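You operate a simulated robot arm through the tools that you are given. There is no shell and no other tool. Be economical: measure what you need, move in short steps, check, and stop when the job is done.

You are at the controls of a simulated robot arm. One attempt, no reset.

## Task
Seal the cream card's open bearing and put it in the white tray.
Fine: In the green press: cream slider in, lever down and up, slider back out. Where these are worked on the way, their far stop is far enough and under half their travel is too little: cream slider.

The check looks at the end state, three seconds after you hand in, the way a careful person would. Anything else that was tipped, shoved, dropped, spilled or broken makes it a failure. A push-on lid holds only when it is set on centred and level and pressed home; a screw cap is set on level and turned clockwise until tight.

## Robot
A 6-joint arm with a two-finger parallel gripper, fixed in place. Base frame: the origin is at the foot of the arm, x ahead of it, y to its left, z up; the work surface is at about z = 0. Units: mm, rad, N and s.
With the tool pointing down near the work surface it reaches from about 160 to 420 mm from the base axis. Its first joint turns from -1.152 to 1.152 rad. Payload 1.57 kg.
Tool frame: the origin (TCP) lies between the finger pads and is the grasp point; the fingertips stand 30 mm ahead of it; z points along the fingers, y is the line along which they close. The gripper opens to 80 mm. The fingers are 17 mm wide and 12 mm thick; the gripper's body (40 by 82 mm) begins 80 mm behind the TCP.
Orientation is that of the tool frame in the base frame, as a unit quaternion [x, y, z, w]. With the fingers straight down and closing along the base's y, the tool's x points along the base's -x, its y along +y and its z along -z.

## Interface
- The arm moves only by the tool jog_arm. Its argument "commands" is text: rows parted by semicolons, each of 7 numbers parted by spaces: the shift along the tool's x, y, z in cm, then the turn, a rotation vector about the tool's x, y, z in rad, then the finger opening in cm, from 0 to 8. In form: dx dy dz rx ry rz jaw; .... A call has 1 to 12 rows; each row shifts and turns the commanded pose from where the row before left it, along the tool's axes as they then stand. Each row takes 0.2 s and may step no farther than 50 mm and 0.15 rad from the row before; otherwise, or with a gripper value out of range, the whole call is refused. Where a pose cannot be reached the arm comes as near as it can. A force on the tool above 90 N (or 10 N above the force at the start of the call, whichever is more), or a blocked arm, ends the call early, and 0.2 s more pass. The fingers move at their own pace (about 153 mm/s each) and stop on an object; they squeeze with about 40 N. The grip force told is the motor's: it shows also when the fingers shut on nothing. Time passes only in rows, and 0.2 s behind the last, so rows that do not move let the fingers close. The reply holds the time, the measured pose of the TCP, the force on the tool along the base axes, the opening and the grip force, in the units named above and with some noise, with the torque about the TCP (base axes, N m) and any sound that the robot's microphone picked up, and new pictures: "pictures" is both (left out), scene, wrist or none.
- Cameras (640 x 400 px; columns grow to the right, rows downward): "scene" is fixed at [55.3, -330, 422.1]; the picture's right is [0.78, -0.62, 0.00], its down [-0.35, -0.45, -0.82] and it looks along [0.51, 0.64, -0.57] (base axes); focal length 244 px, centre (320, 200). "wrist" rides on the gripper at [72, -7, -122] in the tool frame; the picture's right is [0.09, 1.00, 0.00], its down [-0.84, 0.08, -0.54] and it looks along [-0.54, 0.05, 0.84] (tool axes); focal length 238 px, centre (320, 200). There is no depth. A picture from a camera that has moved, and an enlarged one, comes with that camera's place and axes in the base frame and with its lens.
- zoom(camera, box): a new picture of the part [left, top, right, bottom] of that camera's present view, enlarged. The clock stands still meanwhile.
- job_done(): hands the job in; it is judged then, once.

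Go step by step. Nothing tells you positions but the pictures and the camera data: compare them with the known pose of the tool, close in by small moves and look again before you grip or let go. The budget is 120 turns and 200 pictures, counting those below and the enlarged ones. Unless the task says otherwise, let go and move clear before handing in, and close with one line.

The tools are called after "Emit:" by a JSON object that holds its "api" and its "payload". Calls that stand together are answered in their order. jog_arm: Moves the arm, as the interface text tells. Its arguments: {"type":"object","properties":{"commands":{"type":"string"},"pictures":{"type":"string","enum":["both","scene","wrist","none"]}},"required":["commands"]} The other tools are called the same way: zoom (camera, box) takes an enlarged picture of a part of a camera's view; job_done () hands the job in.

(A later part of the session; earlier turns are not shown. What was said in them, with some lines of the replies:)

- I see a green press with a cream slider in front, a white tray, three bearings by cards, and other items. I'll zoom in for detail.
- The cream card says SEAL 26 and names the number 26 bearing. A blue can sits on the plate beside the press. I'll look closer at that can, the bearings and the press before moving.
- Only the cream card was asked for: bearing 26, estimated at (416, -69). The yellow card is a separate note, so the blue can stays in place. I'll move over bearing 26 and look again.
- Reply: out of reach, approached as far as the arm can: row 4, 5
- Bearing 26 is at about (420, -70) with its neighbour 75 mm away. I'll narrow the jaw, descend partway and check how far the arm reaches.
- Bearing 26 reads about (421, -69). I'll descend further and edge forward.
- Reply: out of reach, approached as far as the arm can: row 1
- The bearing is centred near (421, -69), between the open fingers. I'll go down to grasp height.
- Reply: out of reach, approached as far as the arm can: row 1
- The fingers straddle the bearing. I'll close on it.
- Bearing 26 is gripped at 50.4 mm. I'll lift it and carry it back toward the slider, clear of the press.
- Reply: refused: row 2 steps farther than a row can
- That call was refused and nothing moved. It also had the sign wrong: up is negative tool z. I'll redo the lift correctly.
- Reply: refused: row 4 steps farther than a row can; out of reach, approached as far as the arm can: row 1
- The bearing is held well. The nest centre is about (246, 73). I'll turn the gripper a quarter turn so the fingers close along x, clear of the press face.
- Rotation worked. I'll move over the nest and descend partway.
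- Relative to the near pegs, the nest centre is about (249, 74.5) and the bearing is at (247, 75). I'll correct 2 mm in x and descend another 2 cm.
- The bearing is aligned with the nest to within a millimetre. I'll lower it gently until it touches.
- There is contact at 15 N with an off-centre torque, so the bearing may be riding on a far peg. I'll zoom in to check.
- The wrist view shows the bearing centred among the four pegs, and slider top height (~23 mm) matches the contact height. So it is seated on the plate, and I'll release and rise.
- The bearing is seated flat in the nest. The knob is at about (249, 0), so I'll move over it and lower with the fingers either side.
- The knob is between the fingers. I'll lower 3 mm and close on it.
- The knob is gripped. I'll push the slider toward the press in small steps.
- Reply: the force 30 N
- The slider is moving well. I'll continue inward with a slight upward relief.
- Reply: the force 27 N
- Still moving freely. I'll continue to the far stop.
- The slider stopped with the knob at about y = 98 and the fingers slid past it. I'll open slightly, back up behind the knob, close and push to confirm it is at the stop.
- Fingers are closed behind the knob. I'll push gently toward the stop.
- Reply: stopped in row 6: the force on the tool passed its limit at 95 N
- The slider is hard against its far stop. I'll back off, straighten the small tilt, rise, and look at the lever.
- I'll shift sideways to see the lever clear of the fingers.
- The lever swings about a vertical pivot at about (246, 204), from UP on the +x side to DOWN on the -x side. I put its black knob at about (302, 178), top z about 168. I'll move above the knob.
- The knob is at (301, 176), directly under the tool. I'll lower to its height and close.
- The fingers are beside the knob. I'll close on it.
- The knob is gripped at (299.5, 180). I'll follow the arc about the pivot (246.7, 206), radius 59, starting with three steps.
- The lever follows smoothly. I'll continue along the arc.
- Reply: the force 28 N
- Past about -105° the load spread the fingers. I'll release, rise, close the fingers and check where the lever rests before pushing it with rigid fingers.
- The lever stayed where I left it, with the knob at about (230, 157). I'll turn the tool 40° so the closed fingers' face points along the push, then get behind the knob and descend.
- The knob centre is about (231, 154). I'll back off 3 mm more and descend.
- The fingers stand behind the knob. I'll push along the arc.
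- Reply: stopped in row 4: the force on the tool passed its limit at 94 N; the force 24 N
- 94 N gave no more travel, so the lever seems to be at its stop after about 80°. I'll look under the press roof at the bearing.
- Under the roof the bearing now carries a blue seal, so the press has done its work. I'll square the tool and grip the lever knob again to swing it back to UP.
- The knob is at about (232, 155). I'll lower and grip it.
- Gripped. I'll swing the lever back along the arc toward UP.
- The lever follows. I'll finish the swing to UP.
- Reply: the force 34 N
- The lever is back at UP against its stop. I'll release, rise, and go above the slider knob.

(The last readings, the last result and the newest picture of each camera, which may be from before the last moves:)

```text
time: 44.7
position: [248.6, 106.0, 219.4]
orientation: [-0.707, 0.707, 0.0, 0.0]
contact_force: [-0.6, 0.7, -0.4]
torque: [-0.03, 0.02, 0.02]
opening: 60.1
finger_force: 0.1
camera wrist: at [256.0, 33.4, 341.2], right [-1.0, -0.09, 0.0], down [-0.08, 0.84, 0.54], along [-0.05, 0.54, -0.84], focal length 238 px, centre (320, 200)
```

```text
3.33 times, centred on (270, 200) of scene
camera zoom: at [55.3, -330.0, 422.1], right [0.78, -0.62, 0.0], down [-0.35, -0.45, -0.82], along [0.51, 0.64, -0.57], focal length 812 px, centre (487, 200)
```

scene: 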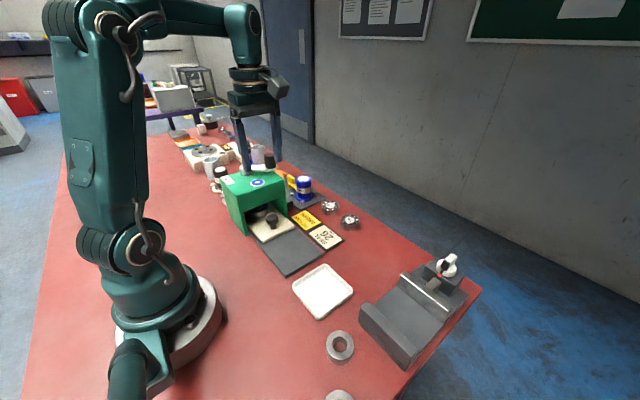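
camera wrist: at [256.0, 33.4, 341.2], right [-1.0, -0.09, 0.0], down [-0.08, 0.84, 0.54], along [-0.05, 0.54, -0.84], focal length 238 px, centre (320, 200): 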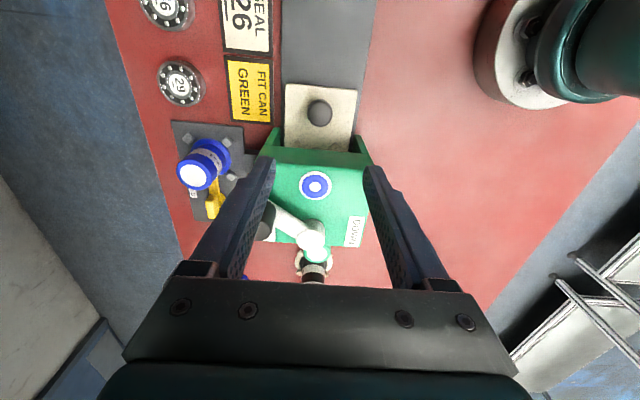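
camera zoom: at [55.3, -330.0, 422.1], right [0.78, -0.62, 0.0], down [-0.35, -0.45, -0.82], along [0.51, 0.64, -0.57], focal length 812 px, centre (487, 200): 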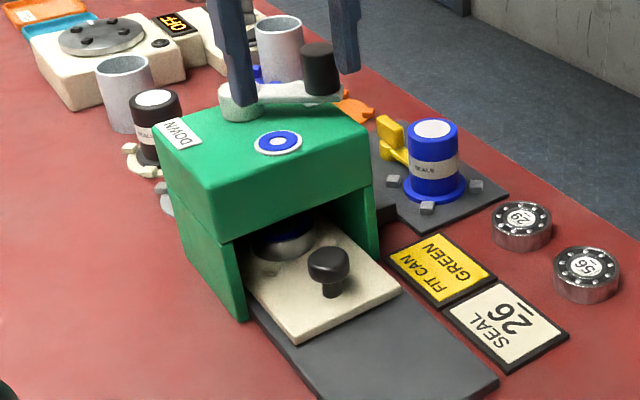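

The knob is at (250, 99) and the press face at about y = 116. I'll descend around the knob at y about 94 and grip it.

Emit:
{"api": "jog_arm", "payload": {"commands": "1.2 0 0 0 0 0 5.5; 0 -0.1 4 0 0 0 5.5; 0 0 4.5 0 0 0 5.5; 0 0 4.5 0 0 0 5.5; 0 0 2.8 0 0 0 5.5; 0 0 0 0 0 0 5.5", "pictures": "wrist"}}

Emit:
{"api": "zoom", "payload": {"camera": "scene", "box": [210, 140, 330, 260]}}

```text
time: 46.1
position: [252.8, 94.0, 61.9]
orientation: [-0.707, 0.707, 0.0, 0.001]
contact_force: [-0.2, 0.4, -0.5]
torque: [0.0, 0.02, 0.0]
opening: 55.0
finger_force: 0.0
camera wrist: at [258.7, 21.2, 183.4], right [-1.0, -0.09, 0.0], down [-0.08, 0.84, 0.54], along [-0.05, 0.54, -0.84], focal length 238 px, centre (320, 200)
```

wrist: 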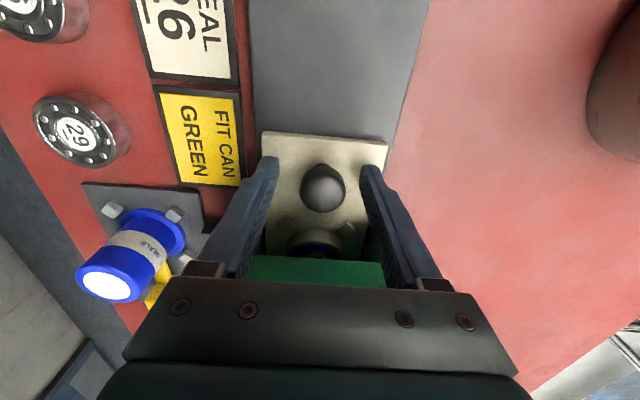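

```text
3.33 times, centred on (270, 200) of scene
camera zoom: at [55.3, -330.0, 422.1], right [0.78, -0.62, 0.0], down [-0.35, -0.45, -0.82], along [0.51, 0.64, -0.57], focal length 812 px, centre (487, 200)
```

zoom: 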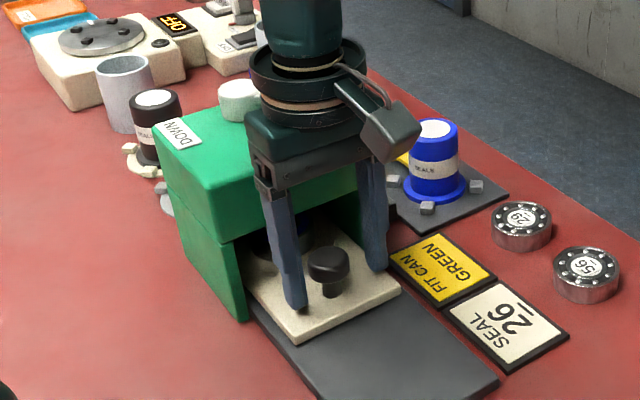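

I'll nudge forward 4 mm and close on the knob.

Emit:
{"api": "jog_arm", "payload": {"commands": "-0.4 0.15 0.1 0 0 0 5; 0 0 0 0 0 0 2; 0 0 0 0 0 0 2; 0 0 0 0 0 0 2", "pictures": "wrist"}}

```text
time: 47.1
position: [249.5, 96.9, 61.1]
orientation: [0.707, -0.707, 0.0, 0.0]
contact_force: [3.0, -1.9, -5.0]
torque: [-0.09, -0.09, 0.0]
opening: 29.2
finger_force: 38.9
camera wrist: at [256.3, 25.0, 182.9], right [-1.0, -0.09, 0.0], down [-0.08, 0.84, 0.54], along [-0.05, 0.54, -0.84], focal length 238 px, centre (320, 200)
```

wrist: 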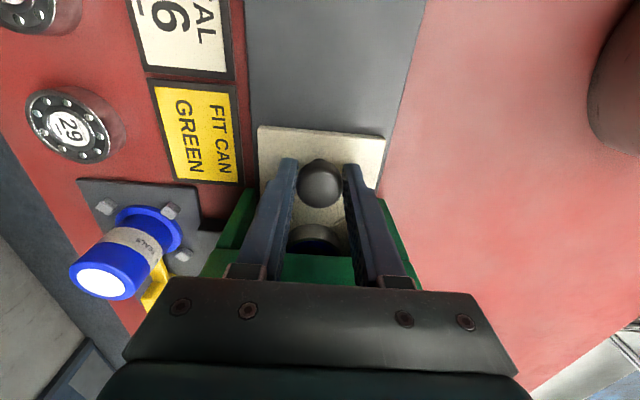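

Gripped. I'll draw the slider back out.

Emit:
{"api": "jog_arm", "payload": {"commands": "0.7 0 0 0 0 0 2; 1 0 0 0 0 0 2; 1 0 0 0 0 0 2; 1 0 0 0 0 0 2; 1 0 0 0 0 0 2; 1 0 0 0 0 0 2; 1 0 0 0 0 0 2; 1 0 0 0 0 0 2; 1 0 0 0 0 0 2; 0.7 0 0 0 0 0 2; 0.4 0 0 0 0 0 2; 0 0 0 0 0 0 2"}}

Emit:
{"api": "zoom", "payload": {"camera": "scene", "box": [240, 180, 340, 280]}}

```text
time: 49.7
position: [249.9, -2.0, 64.8]
orientation: [0.707, -0.707, 0.001, -0.001]
contact_force: [11.3, -1.9, 3.4]
torque: [0.38, -0.28, -0.11]
opening: 29.6
finger_force: 39.1
camera wrist: at [255.9, -73.6, 184.9], right [-1.0, -0.09, 0.0], down [-0.08, 0.84, 0.54], along [-0.05, 0.54, -0.84], focal length 238 px, centre (320, 200)
```

scene: 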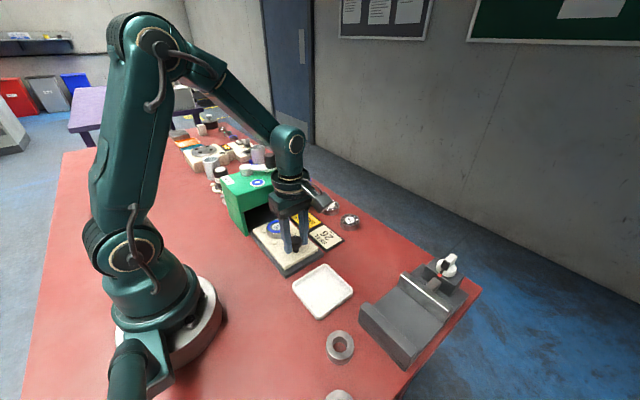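
wrist: 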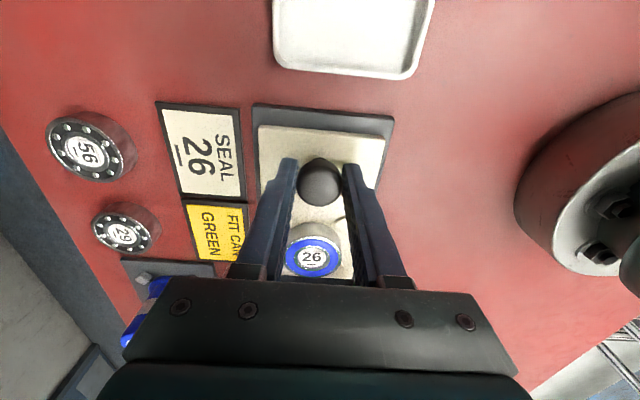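

```text
4.00 times, centred on (290, 230) of scene
camera zoom: at [55.3, -330.0, 422.1], right [0.78, -0.62, 0.0], down [-0.35, -0.45, -0.82], along [0.51, 0.64, -0.57], focal length 975 px, centre (440, 80)
```

zoom: 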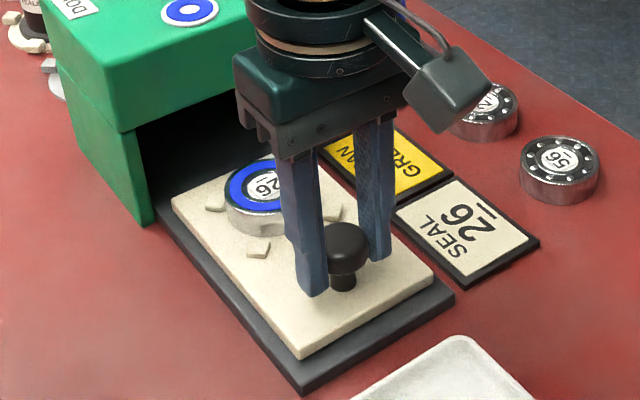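

The slider is fully out and bearing 26 carries a blue seal. I'll release the knob, rise and move over the bearing.

Emit:
{"api": "jog_arm", "payload": {"commands": "0 0 0 0 0 0 4; 0 0 0 0 0 0 6.6; 0 0 -3.5 0 0 0 6.6; 0 0 -3.5 0 0 0 6.6; -3.5 0 0 0 0 0 6.6; -3.8 0 0 0 0 0 6.6; 0 0 3 0 0 0 6.6; 0 0 0 0 0 0 6.6"}}

Emit:
{"api": "zoom", "payload": {"camera": "wrist", "box": [240, 80, 400, 250]}}

```text
time: 51.5
position: [250.8, 71.4, 104.3]
orientation: [-0.707, 0.707, 0.0, 0.0]
contact_force: [0.0, 0.7, 0.3]
torque: [-0.03, -0.04, 0.01]
opening: 66.1
finger_force: 0.0
camera wrist: at [256.5, -1.4, 225.1], right [-1.0, -0.09, 0.0], down [-0.08, 0.84, 0.54], along [-0.05, 0.54, -0.84], focal length 238 px, centre (320, 200)
```

scene: 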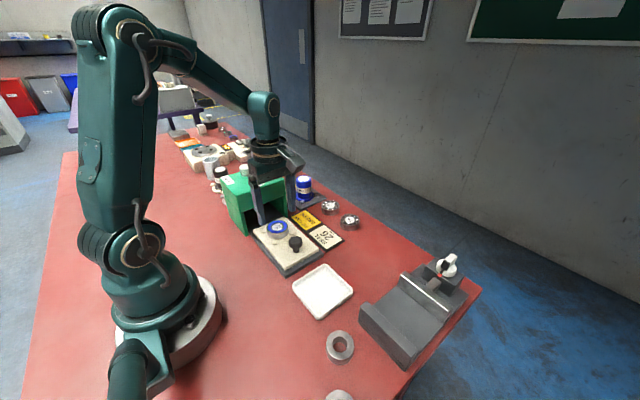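
wrist: 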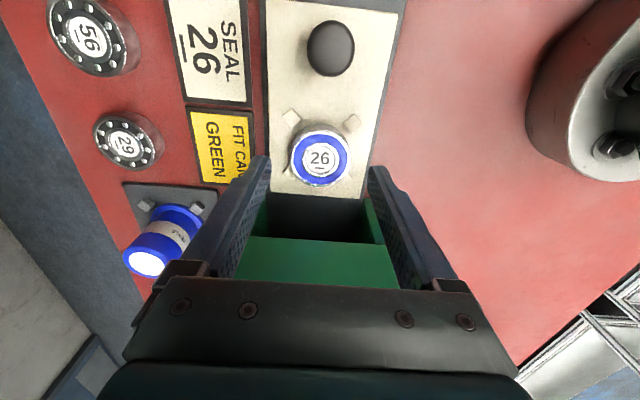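

```text
2.35 times, centred on (320, 165) of wrist
camera zoom: at [256.5, -1.4, 225.1], right [-1.0, -0.09, 0.0], down [-0.08, 0.84, 0.54], along [-0.05, 0.54, -0.84], focal length 561 px, centre (320, 282)
```

zoom: 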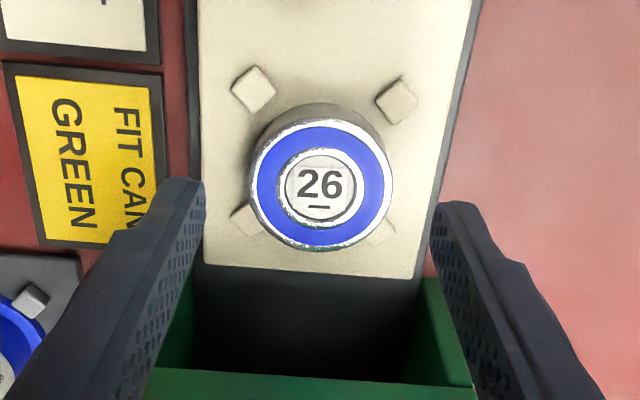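

The sealed bearing is at (249, 76). I'll lower and grip it.

Emit:
{"api": "jog_arm", "payload": {"commands": "-0.35 0.1 2.5 0 0 0 6.6; 0 0 2 0 0 0 6.6; 0 0 0 0 0 0 6.6; 0 0 0 0 0 0 4.5; 0 0 0 0 0 0 4.5; 0 0 0 0 0 0 4.5"}}

Emit:
{"api": "zoom", "payload": {"camera": "scene", "box": [250, 190, 320, 250]}}

```text
time: 52.9
position: [249.2, 74.5, 58.6]
orientation: [-0.707, 0.707, 0.0, 0.001]
contact_force: [1.3, -0.3, 0.2]
torque: [0.03, -0.01, 0.04]
opening: 50.9
finger_force: 40.3
camera wrist: at [255.0, 3.3, 180.0], right [-1.0, -0.09, 0.0], down [-0.08, 0.84, 0.54], along [-0.05, 0.54, -0.84], focal length 238 px, centre (320, 200)
```

scene: 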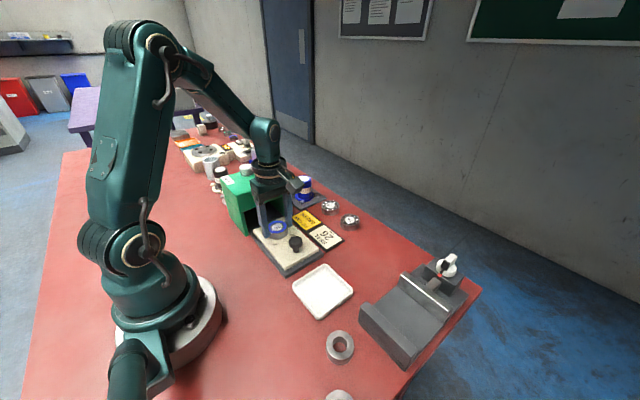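
wrist: 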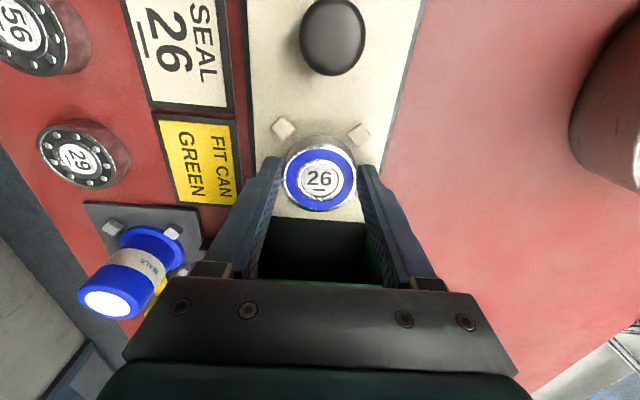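

```text
6.67 times, centred on (285, 220) of scene
camera zoom: at [55.3, -330.0, 422.1], right [0.78, -0.62, 0.0], down [-0.35, -0.45, -0.82], along [0.51, 0.64, -0.57], focal length 1625 px, centre (553, 67)
```

zoom: 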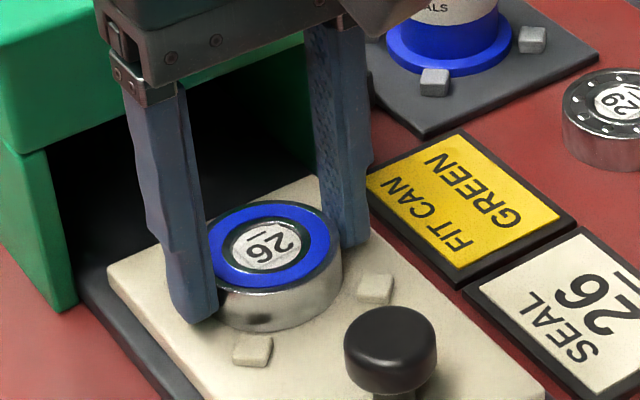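

Gripped at 50.9 mm. I'll lift and carry it over the white tray, at about (236, -108).

Emit:
{"api": "jog_arm", "payload": {"commands": "0 0 -4 0 0 0 4.5; 0 0 -4 0 0 0 4.5; 3 0 -2 0 0 0 4.5; 4 0.2 0 0 0 0 4.5; 4 0.3 0 0 0 0 4.5; 4 0.4 0 0 0 0 4.5; 2.8 0.4 0 0 0 0 4.5; 0 0 3 0 0 0 4.5; 0 0 0 0 0 0 4.5"}}

Emit:
{"api": "zoom", "payload": {"camera": "scene", "box": [280, 220, 370, 330]}}

```text
time: 54.9
position: [235.7, -104.3, 128.4]
orientation: [0.707, -0.707, 0.0, 0.0]
contact_force: [-0.2, -0.4, -1.6]
torque: [-0.03, 0.01, 0.0]
opening: 50.6
finger_force: 40.7
camera wrist: at [240.7, -175.7, 249.7], right [-1.0, -0.09, 0.0], down [-0.08, 0.84, 0.54], along [-0.05, 0.54, -0.84], focal length 238 px, centre (320, 200)
```

scene: 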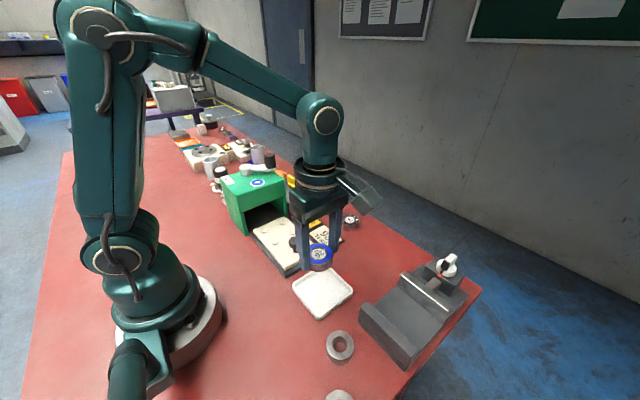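
wrist: 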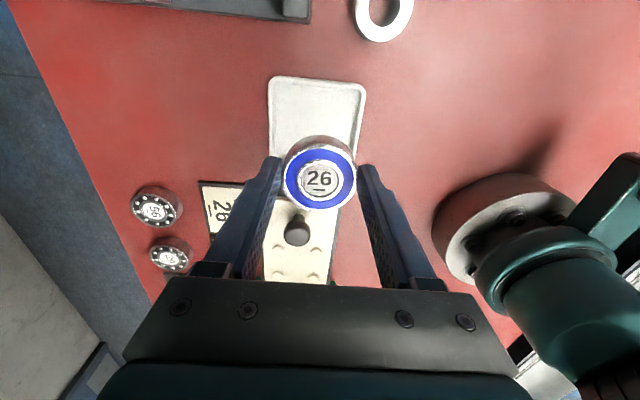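

```text
3.64 times, centred on (325, 275) of scene
camera zoom: at [55.3, -330.0, 422.1], right [0.78, -0.62, 0.0], down [-0.35, -0.45, -0.82], along [0.51, 0.64, -0.57], focal length 886 px, centre (302, -73)
```

zoom: 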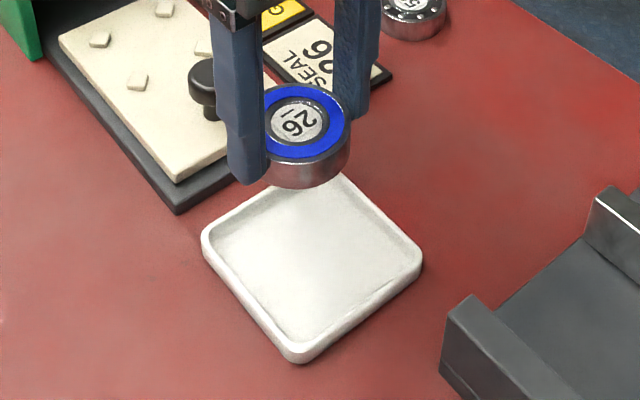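

The tray is about 84 mm square, centred near (241, -107). I'll turn the gripper 45° so the fingers open toward the corners, centre it and lower partway.

Emit:
{"api": "jog_arm", "payload": {"commands": "0 0 0 0 0 0.131 4.5; 0 0 0 0 0 0.131 4.5; 0 0 0 0 0 0.131 4.5; 0 0 0 0 0 0.131 4.5; 0 0 0 0 0 0.131 4.5; 0 0 0 0 0 0.131 4.5; -0.1 -0.6 2 0 0 0 4.5; 0 0 3 0 0 0 4.5; 0 0 2 0 0 0 4.5; 0 0 0 0 0 0 4.5"}}

Emit:
{"api": "zoom", "payload": {"camera": "scene", "box": [280, 240, 370, 330]}}

Emit:
{"api": "zoom", "payload": {"camera": "wrist", "box": [220, 90, 420, 270]}}

```text
time: 57.1
position: [239.2, -107.5, 59.6]
orientation: [-0.382, 0.924, 0.0, 0.0]
contact_force: [0.2, -0.4, -1.9]
torque: [-0.02, 0.05, -0.03]
opening: 50.6
finger_force: 39.8
camera wrist: at [193.3, -162.6, 179.2], right [-0.77, 0.64, 0.0], down [0.54, 0.65, 0.54], along [0.35, 0.42, -0.84], focal length 238 px, centre (320, 200)
```

scene: 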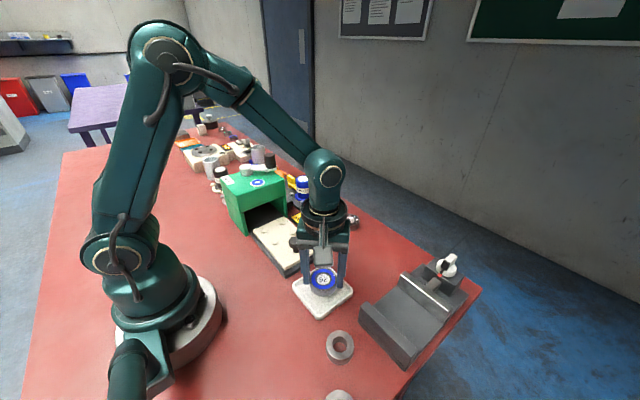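
wrist: 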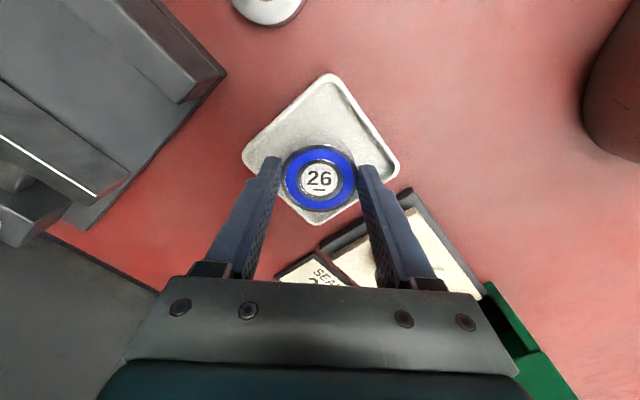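

```text
4.44 times, centred on (325, 285) of scene
camera zoom: at [55.3, -330.0, 422.1], right [0.78, -0.62, 0.0], down [-0.35, -0.45, -0.82], along [0.51, 0.64, -0.57], focal length 1083 px, centre (298, -178)
```

zoom: 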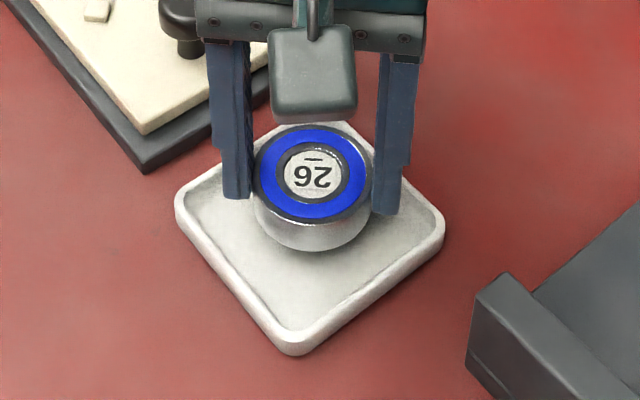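

```text
2.22 times, centred on (320, 180) of wrist
camera zoom: at [193.3, -162.6, 179.2], right [-0.77, 0.64, 0.0], down [0.54, 0.65, 0.54], along [0.35, 0.42, -0.84], focal length 530 px, centre (320, 244)
```

zoom: 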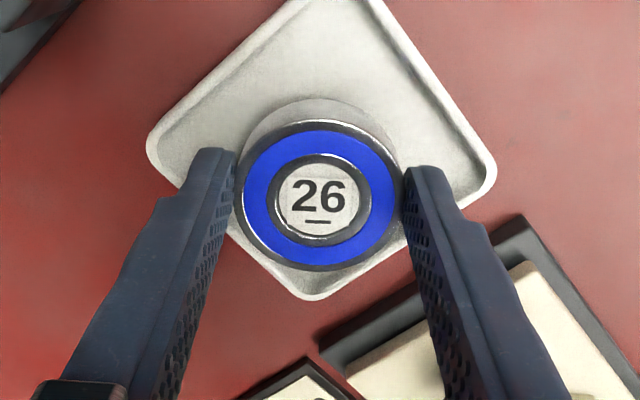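

The bearing is 4 mm short of the tray centre in y. I'll correct and lower until it touches.

Emit:
{"api": "jog_arm", "payload": {"commands": "-0.35 0.2 1 0 0 0 4.5; 0 0 0.5 0 0 0 4.5; 0 0 0.25 0 0 0 4.5; 0 0 0.15 0 0 0 4.5; 0 0 0.15 0 0 0 4.5; 0 0 0 0 0 0 4.5", "pictures": "wrist"}}

Emit:
{"api": "zoom", "payload": {"camera": "scene", "box": [280, 240, 370, 330]}}

```text
time: 58.5
position: [241.0, -103.2, 37.9]
orientation: [-0.382, 0.924, 0.0, 0.001]
contact_force: [-3.7, 5.1, 19.7]
torque: [0.2, 0.04, -0.08]
opening: 51.0
finger_force: 40.2
camera wrist: at [193.8, -158.3, 159.1], right [-0.77, 0.64, 0.0], down [0.54, 0.65, 0.54], along [0.35, 0.42, -0.84], focal length 238 px, centre (320, 200)
```

wrist: 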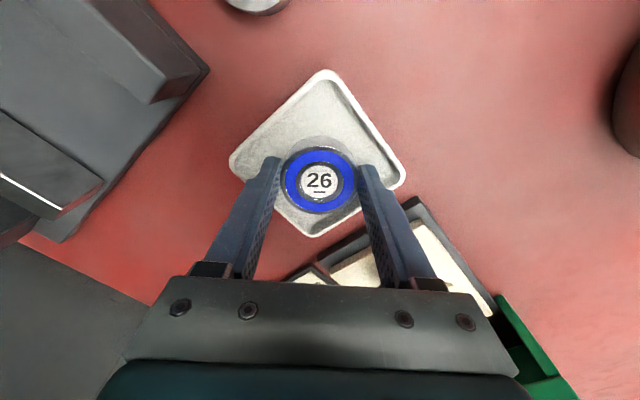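

```text
4.44 times, centred on (325, 285) of scene
camera zoom: at [55.3, -330.0, 422.1], right [0.78, -0.62, 0.0], down [-0.35, -0.45, -0.82], along [0.51, 0.64, -0.57], focal length 1083 px, centre (298, -178)
```

zoom: 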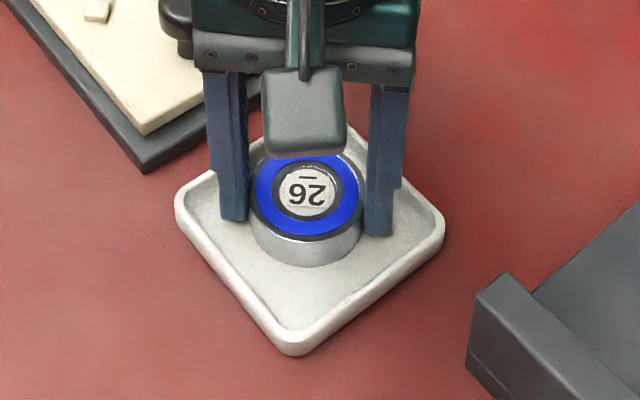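

The bearing rests on the tray floor. I'll ease the pressure, release and rise straight up.

Emit:
{"api": "jog_arm", "payload": {"commands": "0 0 -0.1 0 0 0 4.5; 0 0 0 0 0 0 5.8; 0 0 0 0 0 0 6; 0 0 -3 0 0 0 6; 0 0 -4 0 0 0 6; 0 0 -4 0 0 0 6; 2.5 0 -3 0 0 0 6; 2 0 0 0 0 0 6; 0 0 0 0 0 0 6"}}

Emit:
{"api": "zoom", "payload": {"camera": "scene", "box": [280, 240, 370, 330]}}

Emit:
{"api": "zoom", "payload": {"camera": "scene", "box": [180, 130, 400, 290]}}

```text
time: 60.5
position: [208.3, -133.5, 179.4]
orientation: [-0.382, 0.924, 0.001, 0.0]
contact_force: [0.1, 0.8, 0.0]
torque: [0.06, 0.0, 0.01]
opening: 59.9
finger_force: 0.1
camera wrist: at [162.0, -189.1, 300.5], right [-0.77, 0.64, 0.0], down [0.54, 0.65, 0.54], along [0.35, 0.42, -0.84], focal length 238 px, centre (320, 200)
```

scene: 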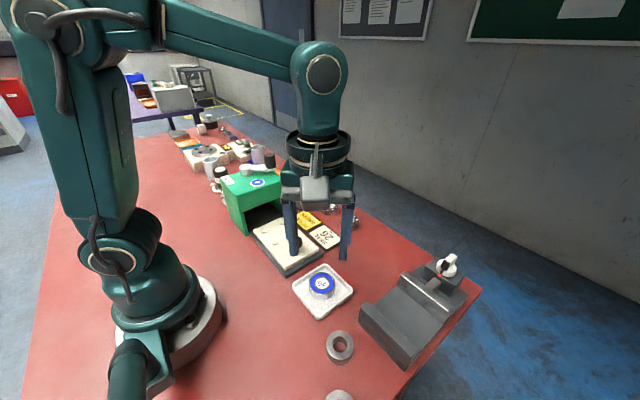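
wrist: 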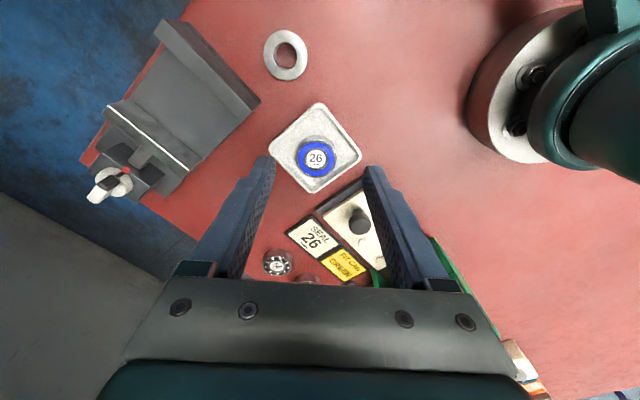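

```text
4.44 times, centred on (325, 285) of scene
camera zoom: at [55.3, -330.0, 422.1], right [0.78, -0.62, 0.0], down [-0.35, -0.45, -0.82], along [0.51, 0.64, -0.57], focal length 1083 px, centre (298, -178)
```

zoom: 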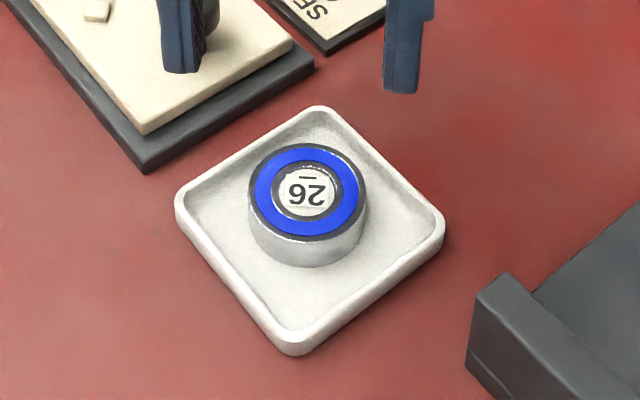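

```text
2.50 times, centred on (290, 210) of scene
camera zoom: at [55.3, -330.0, 422.1], right [0.78, -0.62, 0.0], down [-0.35, -0.45, -0.82], along [0.51, 0.64, -0.57], focal length 609 px, centre (395, 175)
```

zoom: 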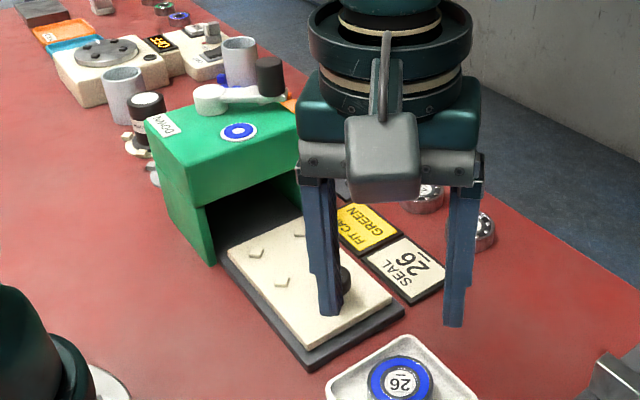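

Bearing 26 is sealed and sits flat in the white tray. The lever is at UP, the slider is out, nothing else has moved, and the arm is clear, so I'll hand in.

Emit:
{"api": "job_done", "payload": {}}

```text
The job is handed in.
```

Bearing 26 is sealed and in the white tray, but with a blue seal: I left the blue can in the press because you named only the cream card, so if the yellow "FIT CAN GREEN" card applied to this job, the seal is the wrong colour.
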